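You operate a simulated robot arm through the tools that you are given. There is no shell and no other tool. Be economical: measure what you need, move in short steps, check, and stop when the job is done.

You run a simulated robot arm. Do the job below in one go: nothing can be reset, and whatever is moved stays where it is left.

Task
Take the small worn seat ring and put it on the end bay of the aisle table.

Only the result counts: the job must be done as asked and must still hold three seconds after the hand-in. Knocking over, shifting, dropping, spilling or breaking anything else fails it.

Robot
A 6-joint arm with a two-finger parallel gripper, fixed in place. Base frame: the origin is at the foot of the arm, x ahead of it, y to its left, z up. Readings come in mm, degrees, newtons and seconds.
Its first joint turns from -66.0 to 66.0 degrees. Payload 1.57 kg.
The TCP is the grasp point between the finger pads, 30 mm short of the fingertips. In the tool frame z runs along the fingers and y along their closing line. The gripper opens to 80 mm. The fingers are 17 mm wide and 12 mm thick; the gripper's body (40 by 82 mm) begins 80 mm behind the TCP.
Orientation is that of the tool frame in the base frame, as a unit quaternion [w, x, y, z]. With the fingers straight down and closing along the base's y, the tool's x points along the base's -x, its y along +y and its z along -z.

Tools
- The arm moves only by the tool nudge_tool. Its argument "steps" is a list of rows, each a list of 3 entries, a list of its own where there are three numbers: the turn, a rotation vector about the base's x, y, z in degrees, then the shift along the base's x, y, z in mm, then the closure, from 0 (fully open) to 1 (shut). In form: [[[ax, ay, az], [dx, dy, dz], gripper], ...]. A call has 1 to 12 rows; each row is the pose to reach, as a shift and turn from the pose commanded when the call began. A row lasts 0.2 s, in which the tool goes at most 50 mm and 8.6 degrees; a call with a longer step from one row to the next is refused whole, and so is a gripper value outside its range. Where a pose cannot be reached the arm comes as near as it can. A force on the tool above 40 N (or 10 N above the force at the start of the call, whichever is more), or a blocked arm, ends the call early, and 0.2 s more pass. Each finger travels about 153 mm/s and halts on what it meets, pressing with about 34 N; the grip force reading is that of the motor and also rises with nothing between the fingers. The clock runs only during rows and for 0.2 s after the last one: add rows that repeat a pose to give the fingers time. The reply holds the time, the measured pose of the TCP, the force on the tool along the base axes, the opening and the grip force, in the units named above and with some noise, and new pictures: "show" is both (left out), scene, wrist or none.
- Cameras (640 x 400 px; columns grow to the right, rows downward): "scene" is fixed at [28.2, -315.4, 425.3]; the picture's right is [0.94, -0.34, 0.00], its down [-0.18, -0.51, -0.84] and it looks along [0.28, 0.79, -0.55] (base axes); focal length 314 px, centre (320, 200). "wrist" rides on the gripper at [-32, 0, -78] in the tool frame; the picture's right is [0.00, -1.00, 0.00], its down [0.97, 0.00, -0.24] and it looks along [0.24, 0.00, 0.97] (tool axes); focal length 218 px, centre (320, 200). There is no depth. A picture from a camera that has moved, and an enlarged one, comes with that camera's place and axes in the base frame and with its lens.
- zoom(camera, box): a new picture of the part [left, top, right, bottom] of that camera's present view, enlarged. The clock stands still meanwhile.
- hand_in(): hands the job in; it is judged then, once.

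Work in short steps. Places have to be worked out from the pictures, the camera data and where the tool is seen: move nearer, look again, correct. Check each grasp and each placing, and mend what went wrong. You have 90 turns and 150 pictures in all, those below and enlarged ones among them. Open the gripper and draw the arm clear of the work before you hand the job in, unless the task says otherwise; then end with one line.

The tools are called after "Call:" by a JSON object that holds its "op" and its "data". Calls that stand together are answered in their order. nudge_tool: Moves the arm, as the interface text tells. Its arguments: {"type":"object","properties":{"steps":{"type":"array","items":{"type":"array"}},"show":{"type":"string","enum":["both","scene","wrist","none"]}},"required":["steps"]} The other tools are called the same way: zoom (camera, box) takes an enlarged picture of a part of a camera's view; hand_in () hands the job in.

At the start:

```text
clock: 0.0
tool_pos: [287.9, -19.8, 223.8]
tool_rot: [0.0, -0.001, 1.0, 0.0]
contact_force: [0.1, -0.2, 0.4]
opening: 80.0
grip_force: 0.0
```

scene: 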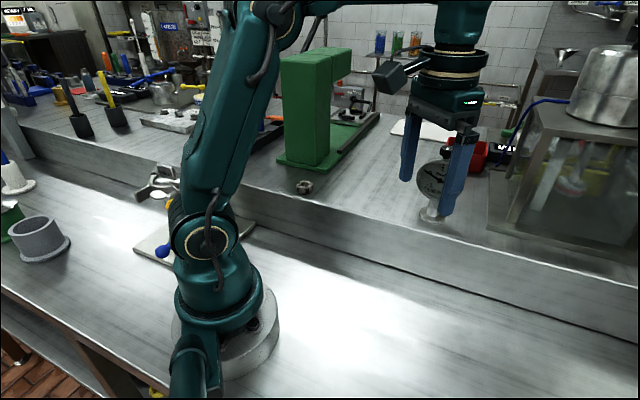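
wrist: 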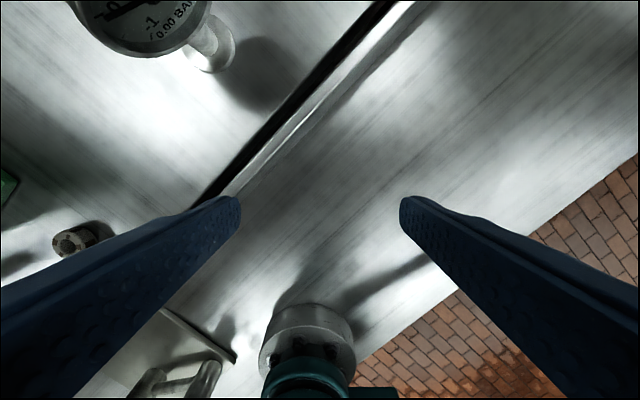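

The pictures show a bench with a rear ledge, a small ring-like part near (305,187) and other items. I'll enlarge a few parts to identify them.

Call:
{"op": "zoom", "data": {"camera": "scene", "box": [240, 100, 480, 250]}}

Call:
{"op": "zoom", "data": {"camera": "scene", "box": [0, 130, 240, 280]}}

Call:
{"op": "zoom", "data": {"camera": "scene", "box": [0, 0, 240, 150]}}

Call:
{"op": "zoom", "data": {"camera": "scene", "box": [440, 40, 640, 240]}}

```text
2.67 times, centred on (360, 175) of scene
camera zoom: at [28.2, -315.4, 425.3], right [0.94, -0.34, 0.0], down [-0.18, -0.51, -0.84], along [0.28, 0.79, -0.55], focal length 837 px, centre (213, 267)
```

zoom: 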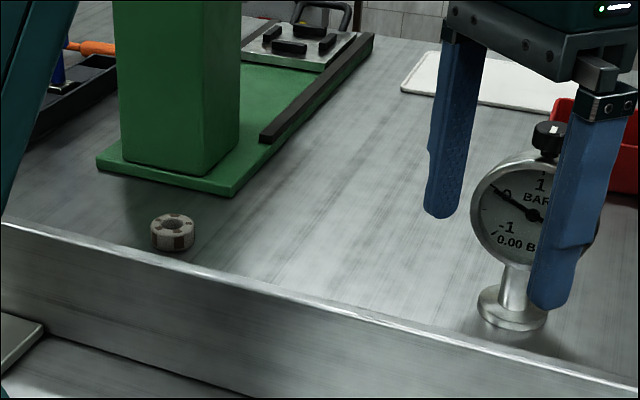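

```text
2.67 times, centred on (120, 205) of scene
camera zoom: at [28.2, -315.4, 425.3], right [0.94, -0.34, 0.0], down [-0.18, -0.51, -0.84], along [0.28, 0.79, -0.55], focal length 837 px, centre (853, 187)
```

zoom: 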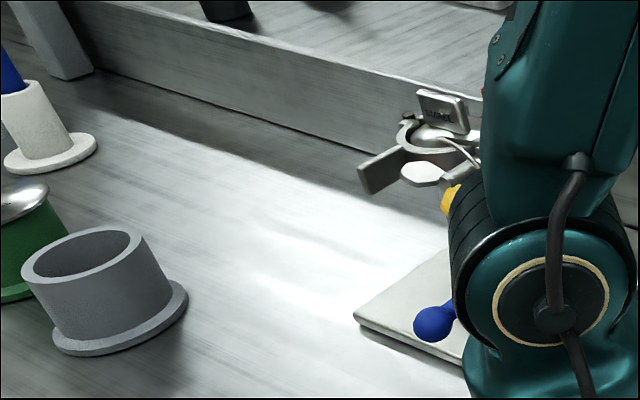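

```text
2.67 times, centred on (120, 75) of scene
camera zoom: at [28.2, -315.4, 425.3], right [0.94, -0.34, 0.0], down [-0.18, -0.51, -0.84], along [0.28, 0.79, -0.55], focal length 837 px, centre (853, 533)
```

zoom: 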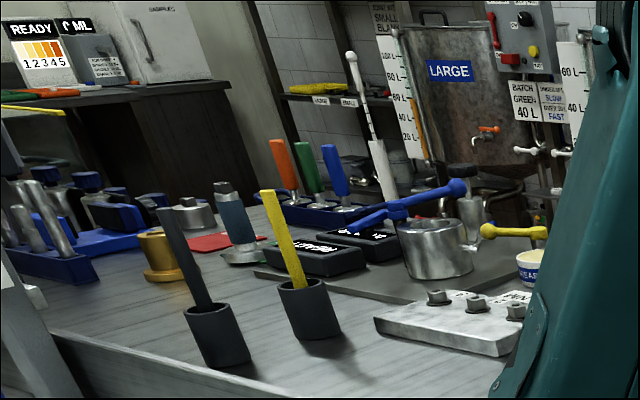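

```text
2.00 times, centred on (540, 140) of scene
camera zoom: at [28.2, -315.4, 425.3], right [0.94, -0.34, 0.0], down [-0.18, -0.51, -0.84], along [0.28, 0.79, -0.55], focal length 628 px, centre (-120, 320)
```

zoom: 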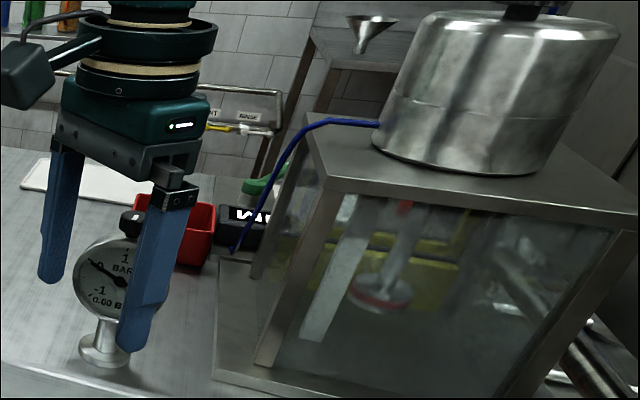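

The worn ring seems to be the small castle-like piece at about (205, 272, 58). I still need to find the aisle table, so I'll swing the arm to the right and look.

Call:
{"op": "nudge_tool", "data": {"steps": [[[0, 0, -8], [-5, -40, 20], 0], [[0, 0, -16], [-20, -80, 40], 0], [[0, 0, -24], [-40, -115, 40], 0], [[0, 0, -32], [-65, -150, 40], 0], [[0, 0, -40], [-95, -180, 40], 0]]}}

```text
clock: 1.2
tool_pos: [188.5, -201.5, 264.9]
tool_rot: [0.0, 0.343, 0.939, 0.0]
contact_force: [0.7, -0.1, -0.6]
opening: 79.9
grip_force: 0.1
camera wrist: at [212.7, -220.6, 341.8], right [-0.64, -0.76, 0.0], down [-0.74, 0.63, 0.24], along [-0.18, 0.15, -0.97], focal length 218 px, centre (320, 200)
```

scene: 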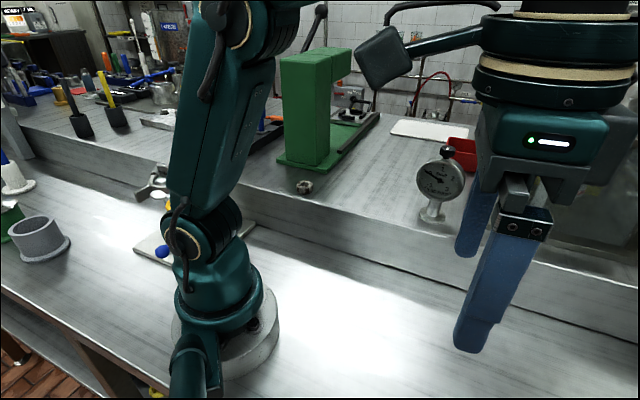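
wrist: 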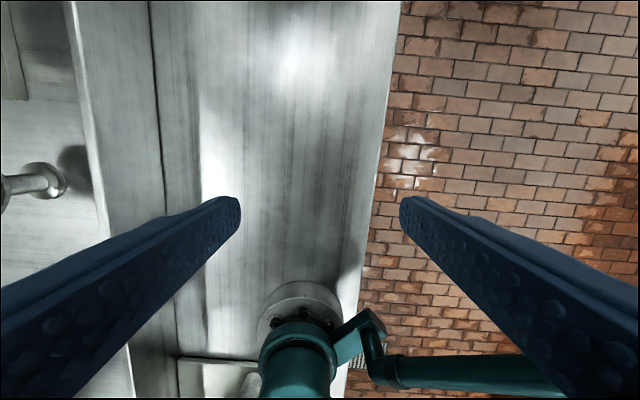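

The lower strip borders the brick aisle. I'll tilt the tool outward to see farther to the right.

Call:
{"op": "nudge_tool", "data": {"steps": [[[-6, -5.6, 0], [0, 0, 5], 0], [[-12, -11.2, 0], [0, 0, 10], 0], [[-18, -16.8, 0], [0, 0, 15], 0], [[-24, -22.4, 0], [0, 0, 20], 0], [[-30, -28, 0], [0, 0, 20], 0], [[-36, -33.6, 0], [0, 0, 20], 0]], "show": "wrist"}}

```text
clock: 2.6
tool_pos: [192.2, -199.6, 283.1]
tool_rot: [0.373, 0.31, 0.854, -0.188]
contact_force: [0.0, 0.1, -0.2]
opening: 79.8
grip_force: 0.1
camera wrist: at [167.8, -168.4, 357.1], right [-0.67, -0.74, 0.09], down [-0.64, 0.51, -0.57], along [0.38, -0.44, -0.81], focal length 218 px, centre (320, 200)
```

wrist: 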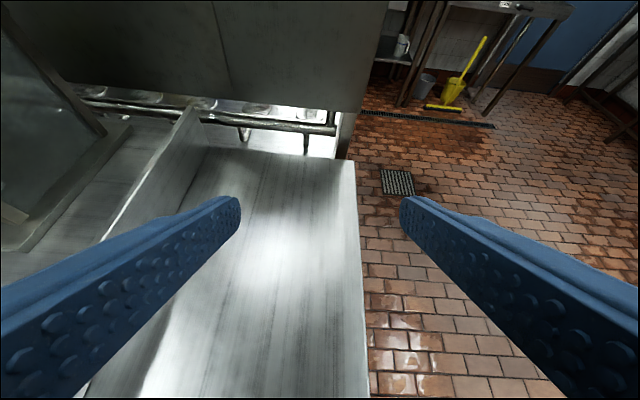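

The right end of the lower table has no marking or dividers. I'll inspect the lower left of the scene and the area around the robot's foot.

Call:
{"op": "zoom", "data": {"camera": "scene", "box": [0, 200, 320, 400]}}

Call:
{"op": "nudge_tool", "data": {"steps": [[[6, 5.6, 0], [0, 0, 5], 0], [[12, 11.2, 0], [0, 0, 10], 0], [[18, 16.8, 0], [0, 0, 15], 0], [[24, 22.4, 0], [15, 30, 20], 0], [[30, 28, 0], [35, 60, 20], 0], [[36, 33.6, 0], [60, 90, 20], 0]], "show": "none"}}

```text
2.00 times, centred on (160, 300) of scene
camera zoom: at [28.2, -315.4, 425.3], right [0.94, -0.34, 0.0], down [-0.18, -0.51, -0.84], along [0.28, 0.79, -0.55], focal length 628 px, centre (640, 0)
```

zoom: 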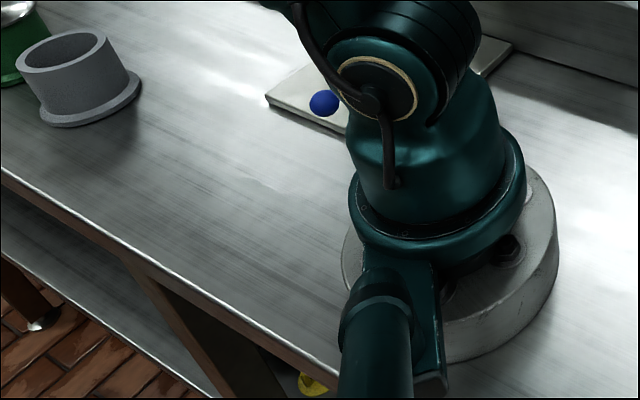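

```text
clock: 4.0
tool_pos: [249.2, -108.3, 297.7]
tool_rot: [-0.001, 0.341, 0.94, 0.001]
contact_force: [0.4, -0.2, 0.0]
opening: 79.9
grip_force: 0.0
out of reach, approached as far as the arm can: row 6
```

Now I'll swing left along a circle at height and look there.

Call:
{"op": "nudge_tool", "data": {"steps": [[[0, 0, 8.5], [20, 40, 0], 0], [[0, 0, 17], [30, 85, 0], 0], [[0, 0, 25.5], [33, 130, 0], 0], [[0, 0, 34], [30, 175, 0], 0], [[0, 0, 42.5], [20, 220, 0], 0], [[0, 0, 51], [0, 260, 0], 0], [[0, 0, 59.5], [-25, 290, 0], 0], [[0, 0, 68], [-50, 310, 0], 0], [[0, 0, 76.5], [-65, 320, 0], 0], [[0, 0, 85], [-75, 325, 0], 0]]}}

```text
clock: 6.2
tool_pos: [171.6, 216.5, 295.2]
tool_rot: [0.0, -0.384, 0.923, 0.0]
contact_force: [0.2, 0.0, 0.5]
opening: 79.7
grip_force: 0.1
out of reach, approached as far as the arm can: row 1, 2, 3, 4, 5, 6, 7, 8, 9
camera wrist: at [193.8, 239.4, 371.7], right [0.71, -0.71, 0.0], down [-0.69, -0.69, 0.24], along [-0.17, -0.17, -0.97], focal length 218 px, centre (320, 200)
```

scene: 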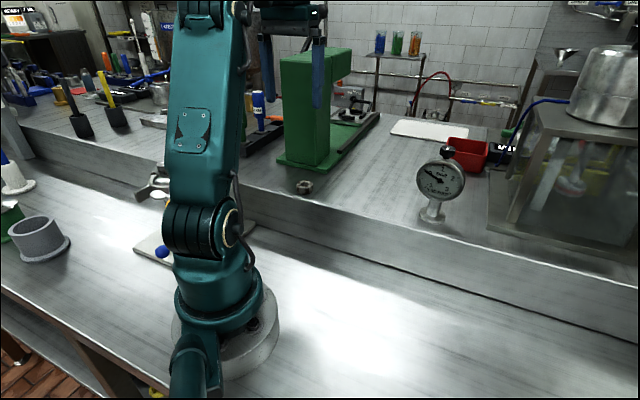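
wrist: 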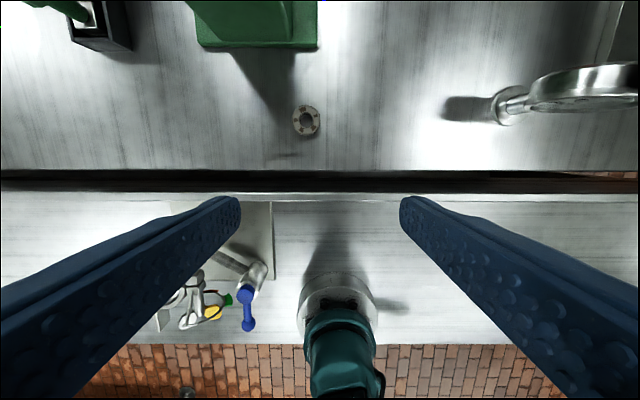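

The ring is visible at wrist (306,121). I'll enlarge it, and tilt outward to view what lies beyond.

Call:
{"op": "zoom", "data": {"camera": "wrist", "box": [240, 60, 400, 160]}}

Call:
{"op": "zoom", "data": {"camera": "wrist", "box": [100, 180, 340, 330]}}

Call:
{"op": "nudge_tool", "data": {"steps": [[[5.5, -5.5, 0], [0, 0, 0], 0], [[11, -11, 0], [0, 0, 0], 0], [[16.5, -16.5, 0], [0, 0, 0], 0], [[22, -22, 0], [0, 0, 0], 0], [[27, -27, 0], [0, 0, 0], 0], [[32, -32, 0], [0, 0, 0], 0]], "show": "wrist"}}

```text
4.00 times, centred on (320, 110) of wrist
camera zoom: at [193.8, 239.4, 371.7], right [0.71, -0.71, 0.0], down [-0.69, -0.69, 0.24], along [-0.17, -0.17, -0.97], focal length 873 px, centre (320, 560)
```

zoom: 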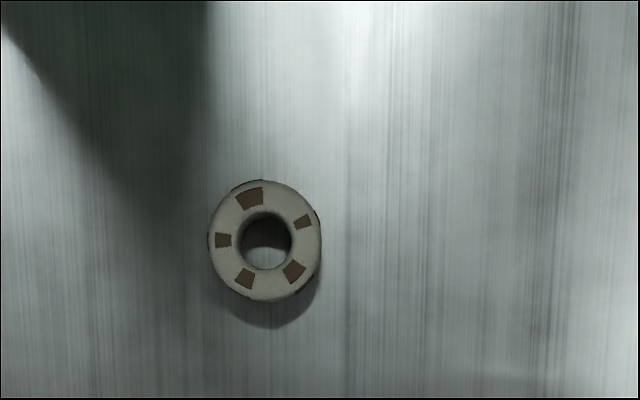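

```text
2.67 times, centred on (220, 255) of wrist
camera zoom: at [193.8, 239.4, 371.7], right [0.71, -0.71, 0.0], down [-0.69, -0.69, 0.24], along [-0.17, -0.17, -0.97], focal length 582 px, centre (587, 53)
```

zoom: 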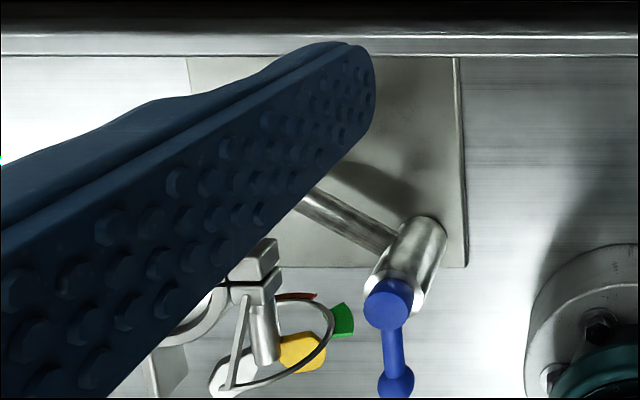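

```text
clock: 7.6
tool_pos: [198.5, 204.0, 296.8]
tool_rot: [0.356, -0.354, 0.852, 0.149]
contact_force: [0.2, 0.5, -0.3]
opening: 80.0
grip_force: 0.0
out of reach, approached as far as the arm can: row 3, 4, 5, 6
camera wrist: at [174.6, 182.3, 372.0], right [0.71, -0.71, 0.0], down [-0.6, -0.6, -0.52], along [0.37, 0.37, -0.85], focal length 218 px, centre (320, 200)
```

wrist: 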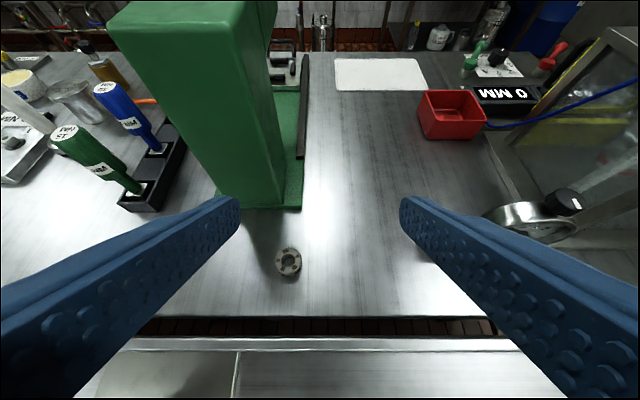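

Beyond is the back of the bench, without an obvious bay marking. Next I'll turn the view to the left.

Call:
{"op": "nudge_tool", "data": {"steps": [[[0, 0, 8.5], [-5, 0, 0], 0], [[0, 0, 17], [-10, 0, 0], 0], [[0, 0, 25.5], [-20, 0, 0], 0], [[0, 0, 34], [-30, 0, 0], 0], [[0, 0, 42.5], [-40, 0, 0], 0], [[0, 0, 51], [-50, 0, 0], 0]], "show": "wrist"}}

```text
clock: 9.0
tool_pos: [150.4, 205.6, 295.6]
tool_rot: [-0.257, 0.687, -0.617, -0.286]
contact_force: [-0.3, 0.3, 0.8]
opening: 80.3
grip_force: 0.1
camera wrist: at [152.8, 173.3, 372.5], right [0.99, 0.11, 0.0], down [0.09, -0.85, -0.52], along [-0.06, 0.52, -0.85], focal length 218 px, centre (320, 200)
```

wrist: 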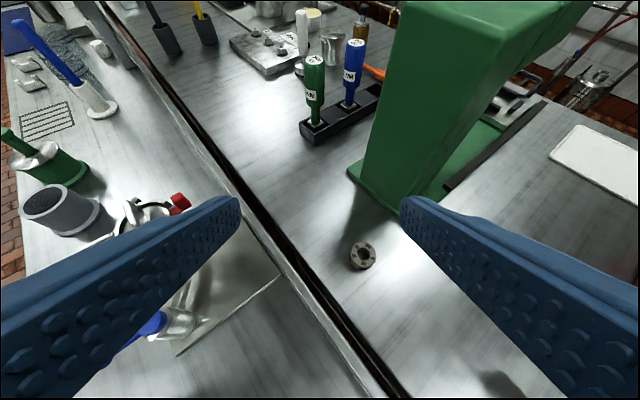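

Two long tables appear: the bench carrying the ring, and the robot's table beside the brick aisle. I'll enlarge both for labels or bay markings.

Call:
{"op": "zoom", "data": {"camera": "wrist", "box": [0, 0, 320, 200]}}

Call:
{"op": "zoom", "data": {"camera": "scene", "box": [320, 200, 640, 400]}}

Call:
{"op": "zoom", "data": {"camera": "scene", "box": [320, 0, 640, 200]}}

Call:
{"op": "zoom", "data": {"camera": "scene", "box": [0, 0, 160, 100]}}

```text
2.00 times, centred on (160, 100) of wrist
camera zoom: at [152.8, 173.3, 372.5], right [0.99, 0.11, 0.0], down [0.09, -0.85, -0.52], along [-0.06, 0.52, -0.85], focal length 436 px, centre (640, 400)
```

zoom: 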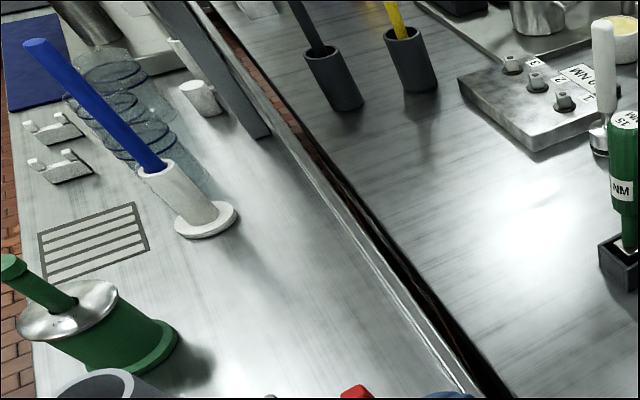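

```text
2.00 times, centred on (480, 300) of scene
camera zoom: at [28.1, -315.4, 425.3], right [0.94, -0.34, 0.0], down [-0.18, -0.51, -0.84], along [0.28, 0.79, -0.55], focal length 628 px, centre (0, 0)
```

zoom: 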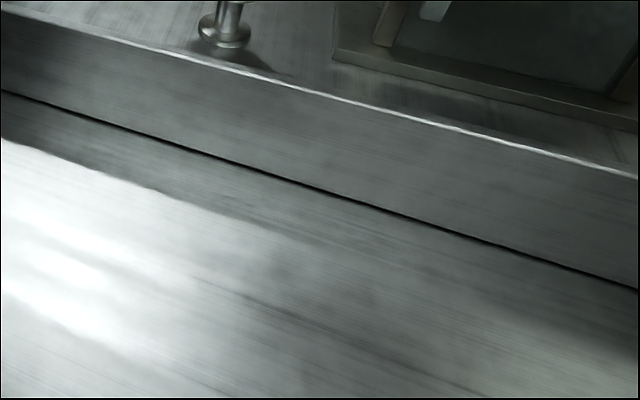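

```text
2.00 times, centred on (480, 100) of scene
camera zoom: at [28.1, -315.4, 425.3], right [0.94, -0.34, 0.0], down [-0.18, -0.51, -0.84], along [0.28, 0.79, -0.55], focal length 628 px, centre (0, 400)
```

zoom: 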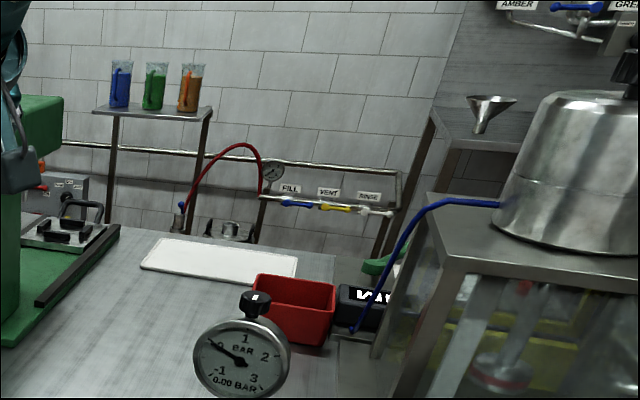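

```text
4.00 times, centred on (80, 50) of scene
camera zoom: at [28.1, -315.4, 425.3], right [0.94, -0.34, 0.0], down [-0.18, -0.51, -0.84], along [0.28, 0.79, -0.55], focal length 1255 px, centre (1280, 800)
```

zoom: 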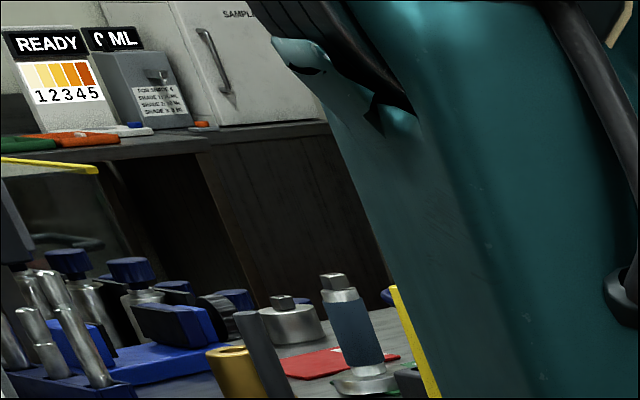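

No explicit labels, so the robot's own table beside the brick aisle looks like the aisle table, and its empty right end like the end bay. I'll verify that later. First, the ring is at about (203, 275), diameter about 37 and top about z 67, so I'll level the tool above it.

Call:
{"op": "nudge_tool", "data": {"steps": [[[-7.5, -0.8, 0], [9, 11, -10], 0.3], [[-15, -1.6, 0], [18, 22, -20], 0.3], [[-22.5, -2.4, 0], [27, 34, -35], 0.3], [[-30, -3.2, 0], [36, 46, -55], 0.3], [[-37.5, -3.9, 0], [45, 58, -75], 0.3], [[-45, -4.7, 0], [53, 69, -96], 0.3]], "show": "wrist"}}

```text
clock: 10.4
tool_pos: [201.8, 274.0, 200.9]
tool_rot: [0.002, 0.742, -0.67, 0.002]
contact_force: [-0.5, 0.1, 0.3]
opening: 55.9
grip_force: 0.0
camera wrist: at [198.2, 306.6, 277.5], right [0.99, 0.1, 0.0], down [0.1, -0.96, 0.24], along [0.03, -0.24, -0.97], focal length 218 px, centre (320, 200)
```

wrist: 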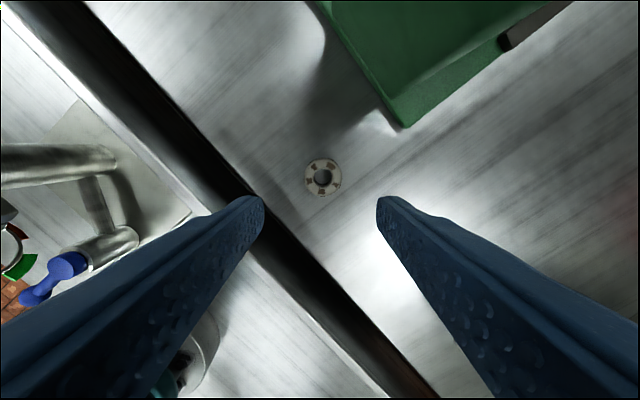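

The ring is seen at about (205.4, 276.5). I'll shift over it and go partway down, then recheck.

Call:
{"op": "nudge_tool", "data": {"steps": [[[0, 0, 0], [3.5, 2.5, -35], 0.2], [[0, 0, 0], [3.5, 2.5, -70], 0.2], [[0, 0, 0], [3.5, 2.5, -85], 0.2]]}}

```text
clock: 11.2
tool_pos: [206.1, 277.2, 116.1]
tool_rot: [0.0, 0.743, -0.669, 0.0]
contact_force: [0.6, -0.1, 0.1]
opening: 64.1
grip_force: 0.1
camera wrist: at [202.4, 309.4, 192.1], right [0.99, 0.1, 0.0], down [0.1, -0.97, 0.24], along [0.03, -0.24, -0.97], focal length 218 px, centre (320, 200)
```

scene: 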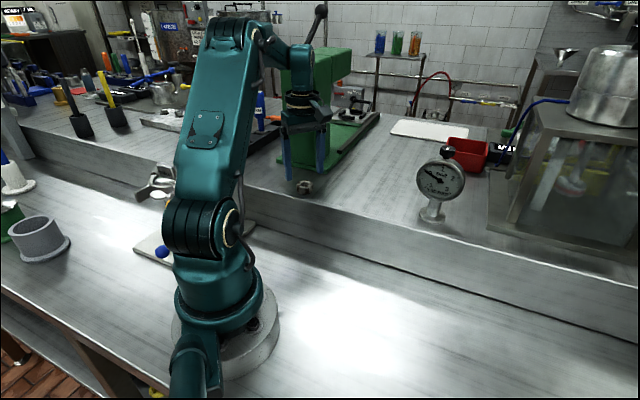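
wrist: 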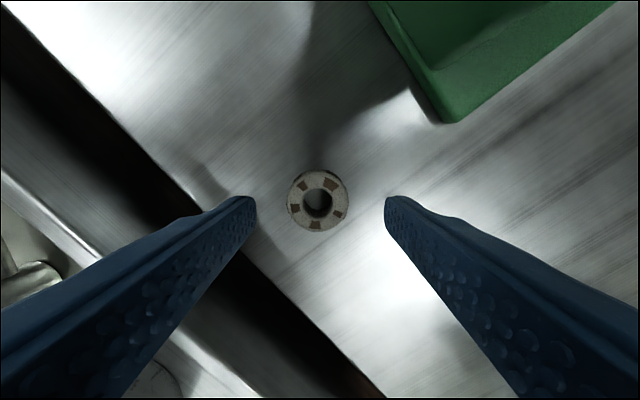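

The ring is centred under the fingers to about 1 mm. I'll lower to TCP z≈83 and close.

Call:
{"op": "nudge_tool", "data": {"steps": [[[0, 0, 0], [-1, 0.5, -18], 0.2], [[0, 0, 0], [-1, 0.5, -33], 0.2], [[0, 0, 0], [-1, 0.5, -33], 0.2], [[0, 0, 0], [-1, 0.5, -33], 0.6], [[0, 0, 0], [-1, 0.5, -33], 1], [[0, 0, 0], [-1, 0.5, -33], 1]]}}

```text
clock: 12.6
tool_pos: [204.1, 277.1, 83.7]
tool_rot: [0.0, 0.743, -0.669, 0.0]
contact_force: [-1.7, -0.1, 0.3]
opening: 36.3
grip_force: 33.8
camera wrist: at [200.6, 310.0, 159.3], right [0.99, 0.1, 0.0], down [0.1, -0.97, 0.24], along [0.02, -0.24, -0.97], focal length 218 px, centre (320, 200)
```

scene: 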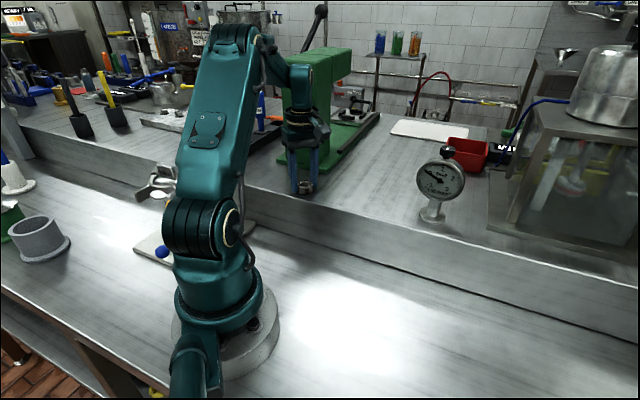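
wrist: 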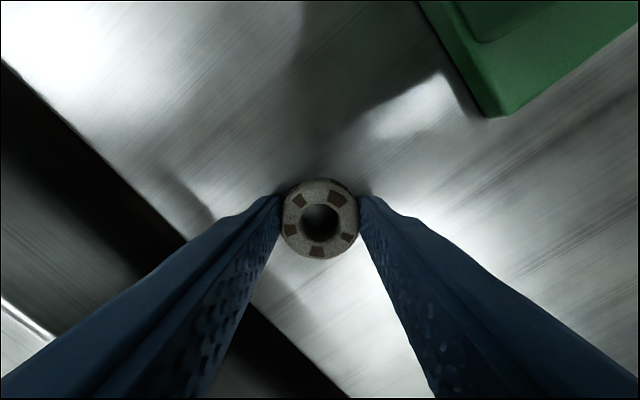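

The ring is gripped (opening 36.3 mm, 34 N). I'll lift straight up.

Call:
{"op": "nudge_tool", "data": {"steps": [[[0, 0, 0], [0, 0, 20], 1], [[0, 0, 0], [0, 0, 60], 1], [[0, 0, 0], [0, 0, 100], 1], [[0, 0, 0], [-10, -15, 140], 1], [[0, 0, 0], [-20, -30, 170], 1]], "show": "wrist"}}

```text
clock: 13.8
tool_pos: [184.0, 247.1, 252.4]
tool_rot: [0.0, 0.743, -0.669, 0.0]
contact_force: [-0.2, 0.0, 0.0]
opening: 36.3
grip_force: 34.1
camera wrist: at [180.0, 279.2, 329.2], right [0.99, 0.1, 0.0], down [0.1, -0.97, 0.24], along [0.02, -0.24, -0.97], focal length 218 px, centre (320, 200)
```

wrist: 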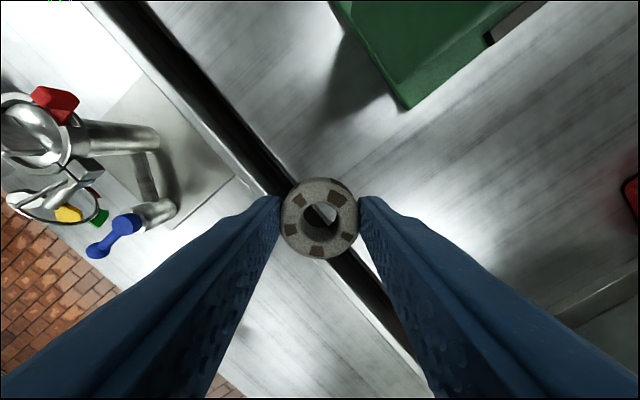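

Held firmly. I'll swing to the right at this height over the front table.

Call:
{"op": "nudge_tool", "data": {"steps": [[[0, 0, -8], [28, -35, 0], 1], [[0, 0, -16], [56, -71, 0], 1], [[0, 0, -24], [78, -110, 0], 1], [[0, 0, -32], [94, -150, 0], 1], [[0, 0, -40], [100, -192, 0], 1], [[0, 0, -48], [100, -235, 0], 1], [[0, 0, -56], [98, -280, 0], 1], [[0, 0, -64], [92, -325, 0], 1], [[0, 0, -72], [80, -365, 0], 1], [[0, 0, -80], [65, -405, 0], 1], [[0, 0, -88], [45, -435, 0], 1], [[0, 0, -96], [25, -460, 0], 1]]}}

```text
clock: 16.4
tool_pos: [208.8, -213.4, 253.9]
tool_rot: [0.001, 0.003, 1.0, 0.0]
contact_force: [-0.7, 0.5, 0.0]
opening: 36.4
grip_force: 34.1
camera wrist: at [239.7, -213.5, 330.3], right [0.0, -1.0, 0.0], down [-0.97, 0.0, 0.24], along [-0.24, 0.0, -0.97], focal length 218 px, centre (320, 200)
```

scene: 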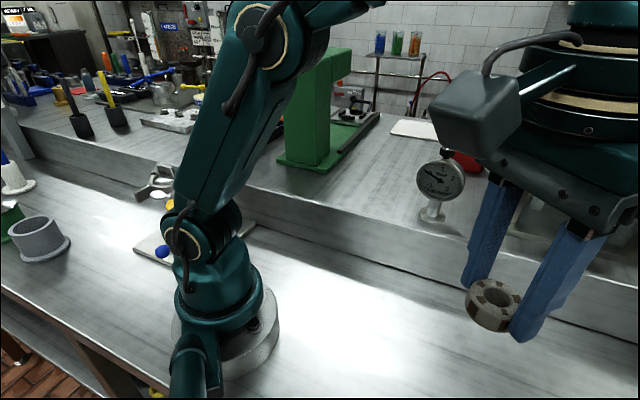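
wrist: 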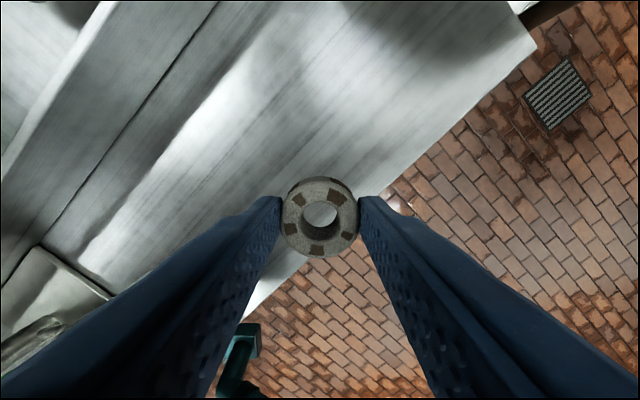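

The ring is over the front table's edge. Before choosing the spot I'll tilt the view along the table toward its right end, moving in over the table, to look for bay dividers or marks.

Call:
{"op": "nudge_tool", "data": {"steps": [[[0, 0, -8.5], [0, 10, 0], 1], [[0, 0, -17], [0, 20, 0], 1], [[0, 0, -25.5], [0, 30, 0], 1], [[0, 0, -34], [0, 40, 0], 1], [[0, 0, -42.5], [0, 50, 0], 1]], "show": "none"}}

Call:
{"op": "nudge_tool", "data": {"steps": [[[-6, -6, 0], [0, 0, 0], 1], [[-12, -12, 0], [0, 0, 0], 1], [[-18, -18, 0], [0, 0, 0], 1], [[-24, -24, 0], [0, 0, 0], 1], [[-30, -30, 0], [0, 0, 0], 1]], "show": "wrist"}}

Call:
{"op": "zoom", "data": {"camera": "wrist", "box": [0, 0, 400, 250]}}

Call:
{"op": "zoom", "data": {"camera": "wrist", "box": [320, 0, 640, 200]}}

```text
clock: 17.6
tool_pos: [209.4, -163.4, 253.1]
tool_rot: [0.0, 0.364, 0.931, 0.0]
contact_force: [0.7, 0.4, -0.8]
opening: 36.3
grip_force: 34.3
```

```text
clock: 18.8
tool_pos: [209.7, -163.3, 252.6]
tool_rot: [0.333, 0.338, 0.868, -0.146]
contact_force: [-0.4, 0.5, -0.6]
opening: 36.2
grip_force: 33.1
camera wrist: at [189.3, -140.9, 330.1], right [-0.68, -0.73, 0.03], down [-0.65, 0.59, -0.48], along [0.33, -0.35, -0.88], focal length 218 px, centre (320, 200)
```

wrist: 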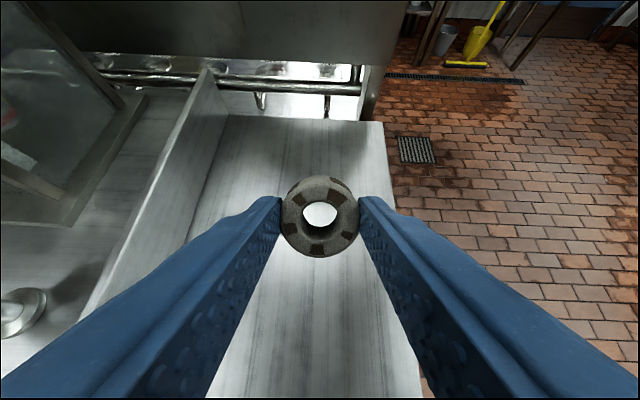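

```text
1.60 times, centred on (200, 125) of wrist
camera zoom: at [189.3, -140.9, 330.1], right [-0.68, -0.73, 0.03], down [-0.65, 0.59, -0.48], along [0.33, -0.35, -0.88], focal length 349 px, centre (512, 320)
```

zoom: 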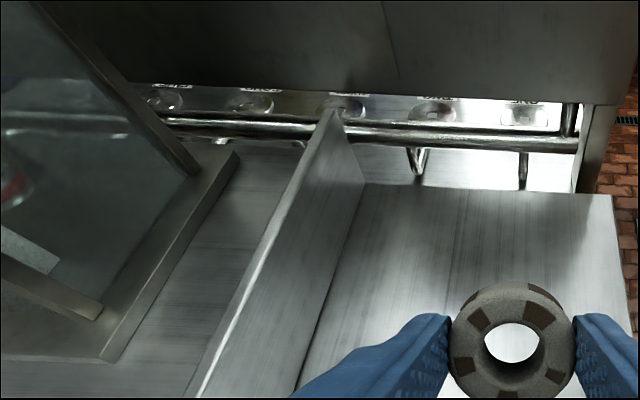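

```text
2.00 times, centred on (480, 100) of wrist
camera zoom: at [189.3, -140.9, 330.1], right [-0.68, -0.73, 0.03], down [-0.65, 0.59, -0.48], along [0.33, -0.35, -0.88], focal length 436 px, centre (0, 400)
```

zoom: 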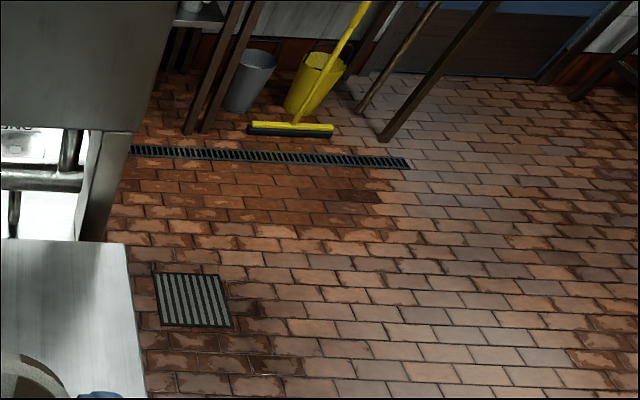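

The end of the front table is visible. It is a plain empty surface with a back upstand, beside the brick aisle, and nothing else is within reach, so this right end is the end bay. I'll level the tool and move to about (311, -212), mid-width and as far toward the end as the arm reaches.

Call:
{"op": "nudge_tool", "data": {"steps": [[[6, 6, 0], [17, -8, -5], 1], [[12, 12, 0], [34, -16, -10], 1], [[18, 18, 0], [51, -24, -20], 1], [[24, 24, 0], [68, -33, -35], 1], [[30, 30, 0], [85, -41, -55], 1], [[30, 30, 0], [101, -49, -90], 1]]}}

```text
clock: 20.2
tool_pos: [310.9, -211.4, 164.4]
tool_rot: [-0.001, 0.363, 0.932, 0.001]
contact_force: [-0.3, -0.2, -0.9]
opening: 36.3
grip_force: 34.4
camera wrist: at [333.6, -233.1, 240.7], right [-0.68, -0.74, 0.0], down [-0.72, 0.66, 0.24], along [-0.18, 0.16, -0.97], focal length 218 px, centre (320, 200)
```

scene: 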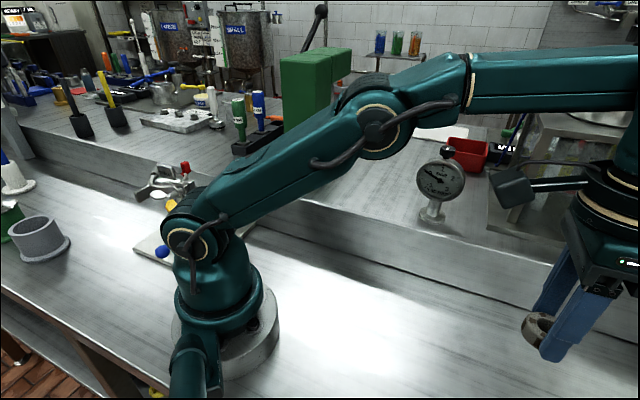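
wrist: 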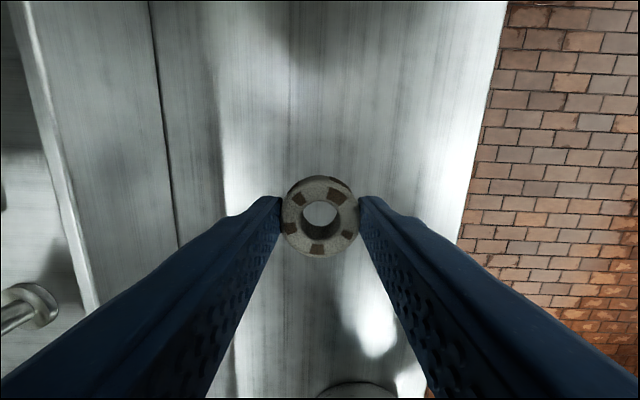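

All is clear and the ring is over the middle of the table. I'll lower to TCP z≈60, then feel for contact, which I expect near 33 if the top is at z=0.

Call:
{"op": "nudge_tool", "data": {"steps": [[[0, 0, 0], [0, 0, -35], 1], [[0, 0, 0], [0, 0, -60], 1], [[0, 0, 0], [0, 0, -80], 1], [[0, 0, 0], [0, 0, -92], 1], [[0, 0, 0], [0, 0, -100], 1]]}}

```text
clock: 21.4
tool_pos: [311.2, -213.0, 61.3]
tool_rot: [-0.001, 0.362, 0.932, 0.0]
contact_force: [0.9, 0.4, -0.6]
opening: 36.5
grip_force: 33.4
camera wrist: at [334.0, -233.8, 138.4], right [-0.68, -0.74, 0.0], down [-0.72, 0.66, 0.24], along [-0.18, 0.16, -0.97], focal length 218 px, centre (320, 200)
```

scene: 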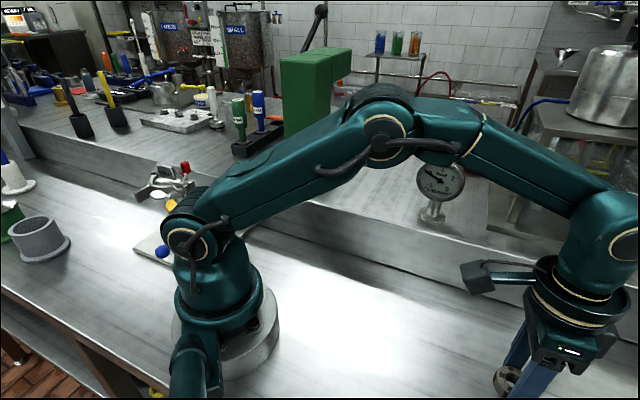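
wrist: 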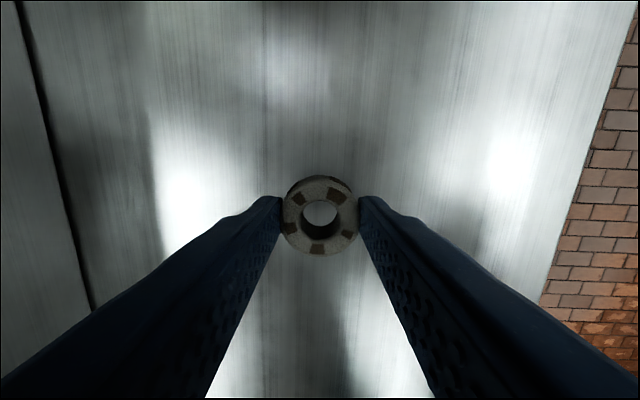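

No contact yet at z=61. I'll step down slowly toward 35.

Call:
{"op": "nudge_tool", "data": {"steps": [[[0, 0, 0], [0, 0, -8], 1], [[0, 0, 0], [0, 0, -15], 1], [[0, 0, 0], [0, 0, -20], 1], [[0, 0, 0], [0, 0, -24], 1], [[0, 0, 0], [0, 0, -26], 1], [[0, 0, 0], [0, 0, -26], 1]], "show": "wrist"}}

```text
clock: 22.8
tool_pos: [310.7, -212.6, 36.4]
tool_rot: [0.0, 0.363, 0.932, 0.0]
contact_force: [-0.8, 0.2, -0.5]
opening: 36.0
grip_force: 33.7
camera wrist: at [334.0, -233.3, 113.0], right [-0.68, -0.74, 0.0], down [-0.72, 0.66, 0.24], along [-0.18, 0.16, -0.97], focal length 218 px, centre (320, 200)
```

wrist: 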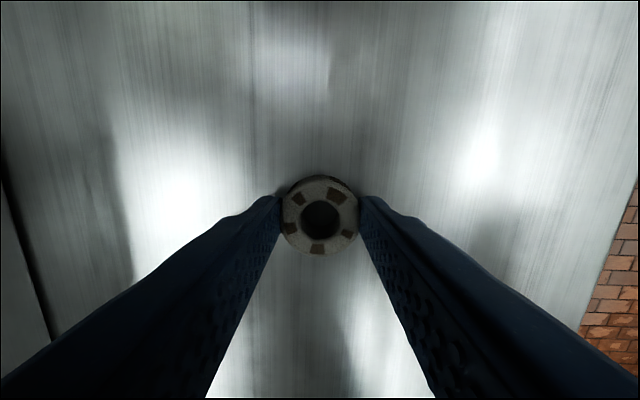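

Still no contact, though the ring looks very close to the surface. I'll continue in 1 mm steps.

Call:
{"op": "nudge_tool", "data": {"steps": [[[0, 0, 0], [0, 0, -1], 1], [[0, 0, 0], [0, 0, -2], 1], [[0, 0, 0], [0, 0, -3], 1], [[0, 0, 0], [0, 0, -3], 1]], "show": "scene"}}

Call:
{"op": "zoom", "data": {"camera": "scene", "box": [440, 280, 640, 400]}}

```text
clock: 23.8
tool_pos: [309.6, -211.8, 34.2]
tool_rot: [0.0, 0.362, 0.932, 0.0]
contact_force: [0.8, -0.3, 0.7]
opening: 36.2
grip_force: 33.9
```

scene: 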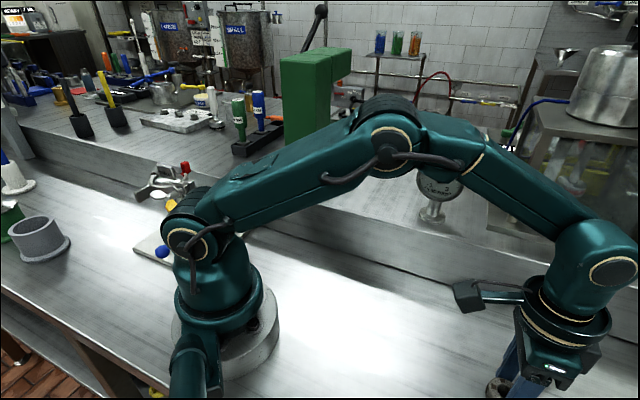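

```text
3.20 times, centred on (540, 340) of scene
camera zoom: at [28.2, -315.4, 425.3], right [0.94, -0.34, 0.0], down [-0.18, -0.51, -0.84], along [0.28, 0.79, -0.55], focal length 1004 px, centre (-384, -248)
```

zoom: 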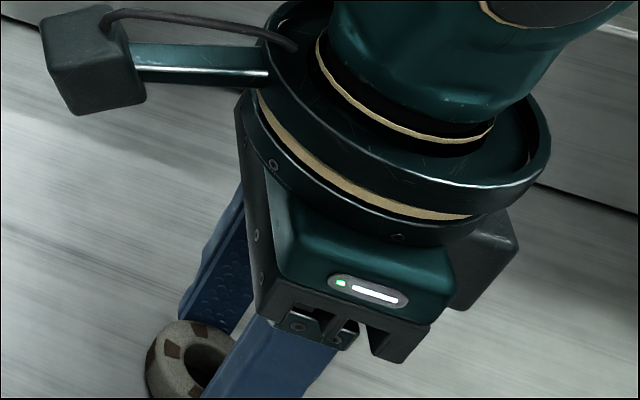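

Nearly touching. I'll step down a few more 1 mm steps and watch the force.

Call:
{"op": "nudge_tool", "data": {"steps": [[[0, 0, 0], [0, 0, -1], 1], [[0, 0, 0], [0, 0, -2], 1], [[0, 0, 0], [0, 0, -2], 1]], "show": "none"}}

```text
clock: 24.6
tool_pos: [309.6, -212.1, 32.9]
tool_rot: [0.0, 0.362, 0.932, 0.001]
contact_force: [-7.6, 5.7, 21.2]
opening: 36.0
grip_force: 34.6
```

The ring rests on the table (21 N upward). I'll ease up 1 mm, open, and withdraw upward.

Call:
{"op": "nudge_tool", "data": {"steps": [[[0, 0, 0], [0, 0, 1.2], 1], [[0, 0, 0], [0, 0, 1.2], 0.45], [[0, 0, 0], [0, 0, 1.2], 0.3], [[0, 0, 0], [0, 0, 1.2], 0.3], [[0, 0, 0], [0, 0, 25], 0.3], [[0, 0, 0], [0, 0, 65], 0.3], [[0, 0, 0], [0, 0, 105], 0.3], [[0, 0, 0], [0, 0, 145], 0.3]]}}

```text
clock: 26.4
tool_pos: [311.1, -212.6, 176.9]
tool_rot: [0.0, 0.364, 0.932, 0.0]
contact_force: [-0.4, -0.6, -0.2]
opening: 56.0
grip_force: 0.0
camera wrist: at [333.8, -234.3, 253.4], right [-0.68, -0.74, 0.0], down [-0.72, 0.66, 0.24], along [-0.18, 0.16, -0.97], focal length 218 px, centre (320, 200)
```

scene: 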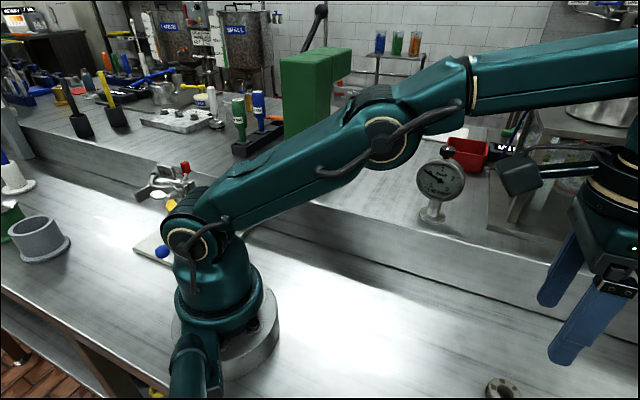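
wrist: 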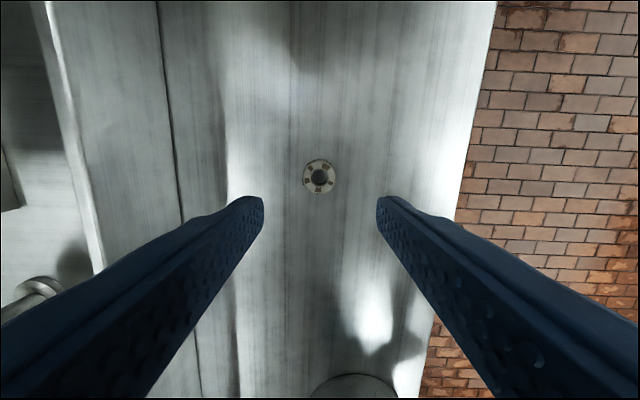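

The ring lies flat and alone on the front table's end section, and nothing else was disturbed. I'll move the arm back clear of it.

Call:
{"op": "nudge_tool", "data": {"steps": [[[0, 0, 0], [-15, 20, 30], 0.3], [[0, 0, 0], [-30, 55, 60], 0.3], [[0, 0, 0], [-40, 90, 70], 0.3], [[0, 0, 0], [-40, 125, 70], 0.3], [[0, 0, 0], [-40, 125, 70], 0.3]]}}

```text
clock: 27.6
tool_pos: [271.3, -87.4, 247.0]
tool_rot: [0.0, 0.362, 0.932, 0.0]
contact_force: [-0.8, -0.1, -0.2]
opening: 56.1
grip_force: 0.1
camera wrist: at [294.7, -107.9, 322.7], right [-0.68, -0.74, 0.0], down [-0.72, 0.66, 0.24], along [-0.18, 0.16, -0.97], focal length 218 px, centre (320, 200)
```

scene: 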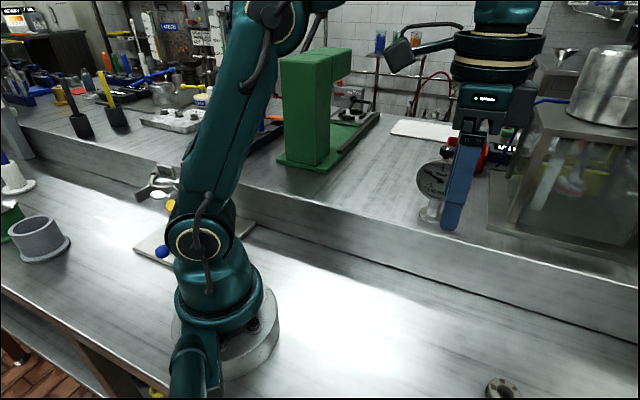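
wrist: 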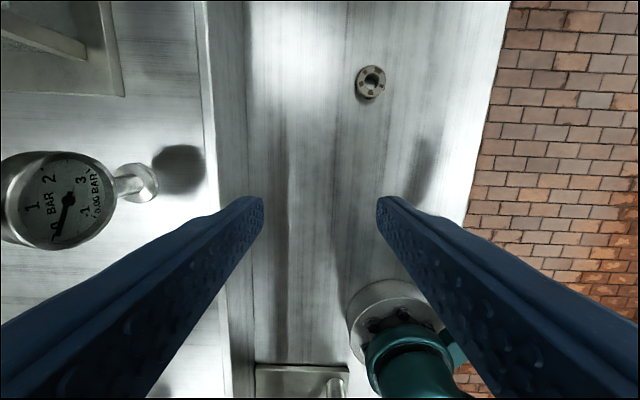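

The ring is in place, the gripper is open and the arm is clear, so I'm handing in.

Call:
{"op": "hand_in", "data": {}}

```text
The job is handed in.
```

I put the small worn seat ring flat on the empty right-hand end of the table beside the brick aisle, disturbing nothing else; no table or bay is labelled, so taking that spot as the end bay was my judgement.
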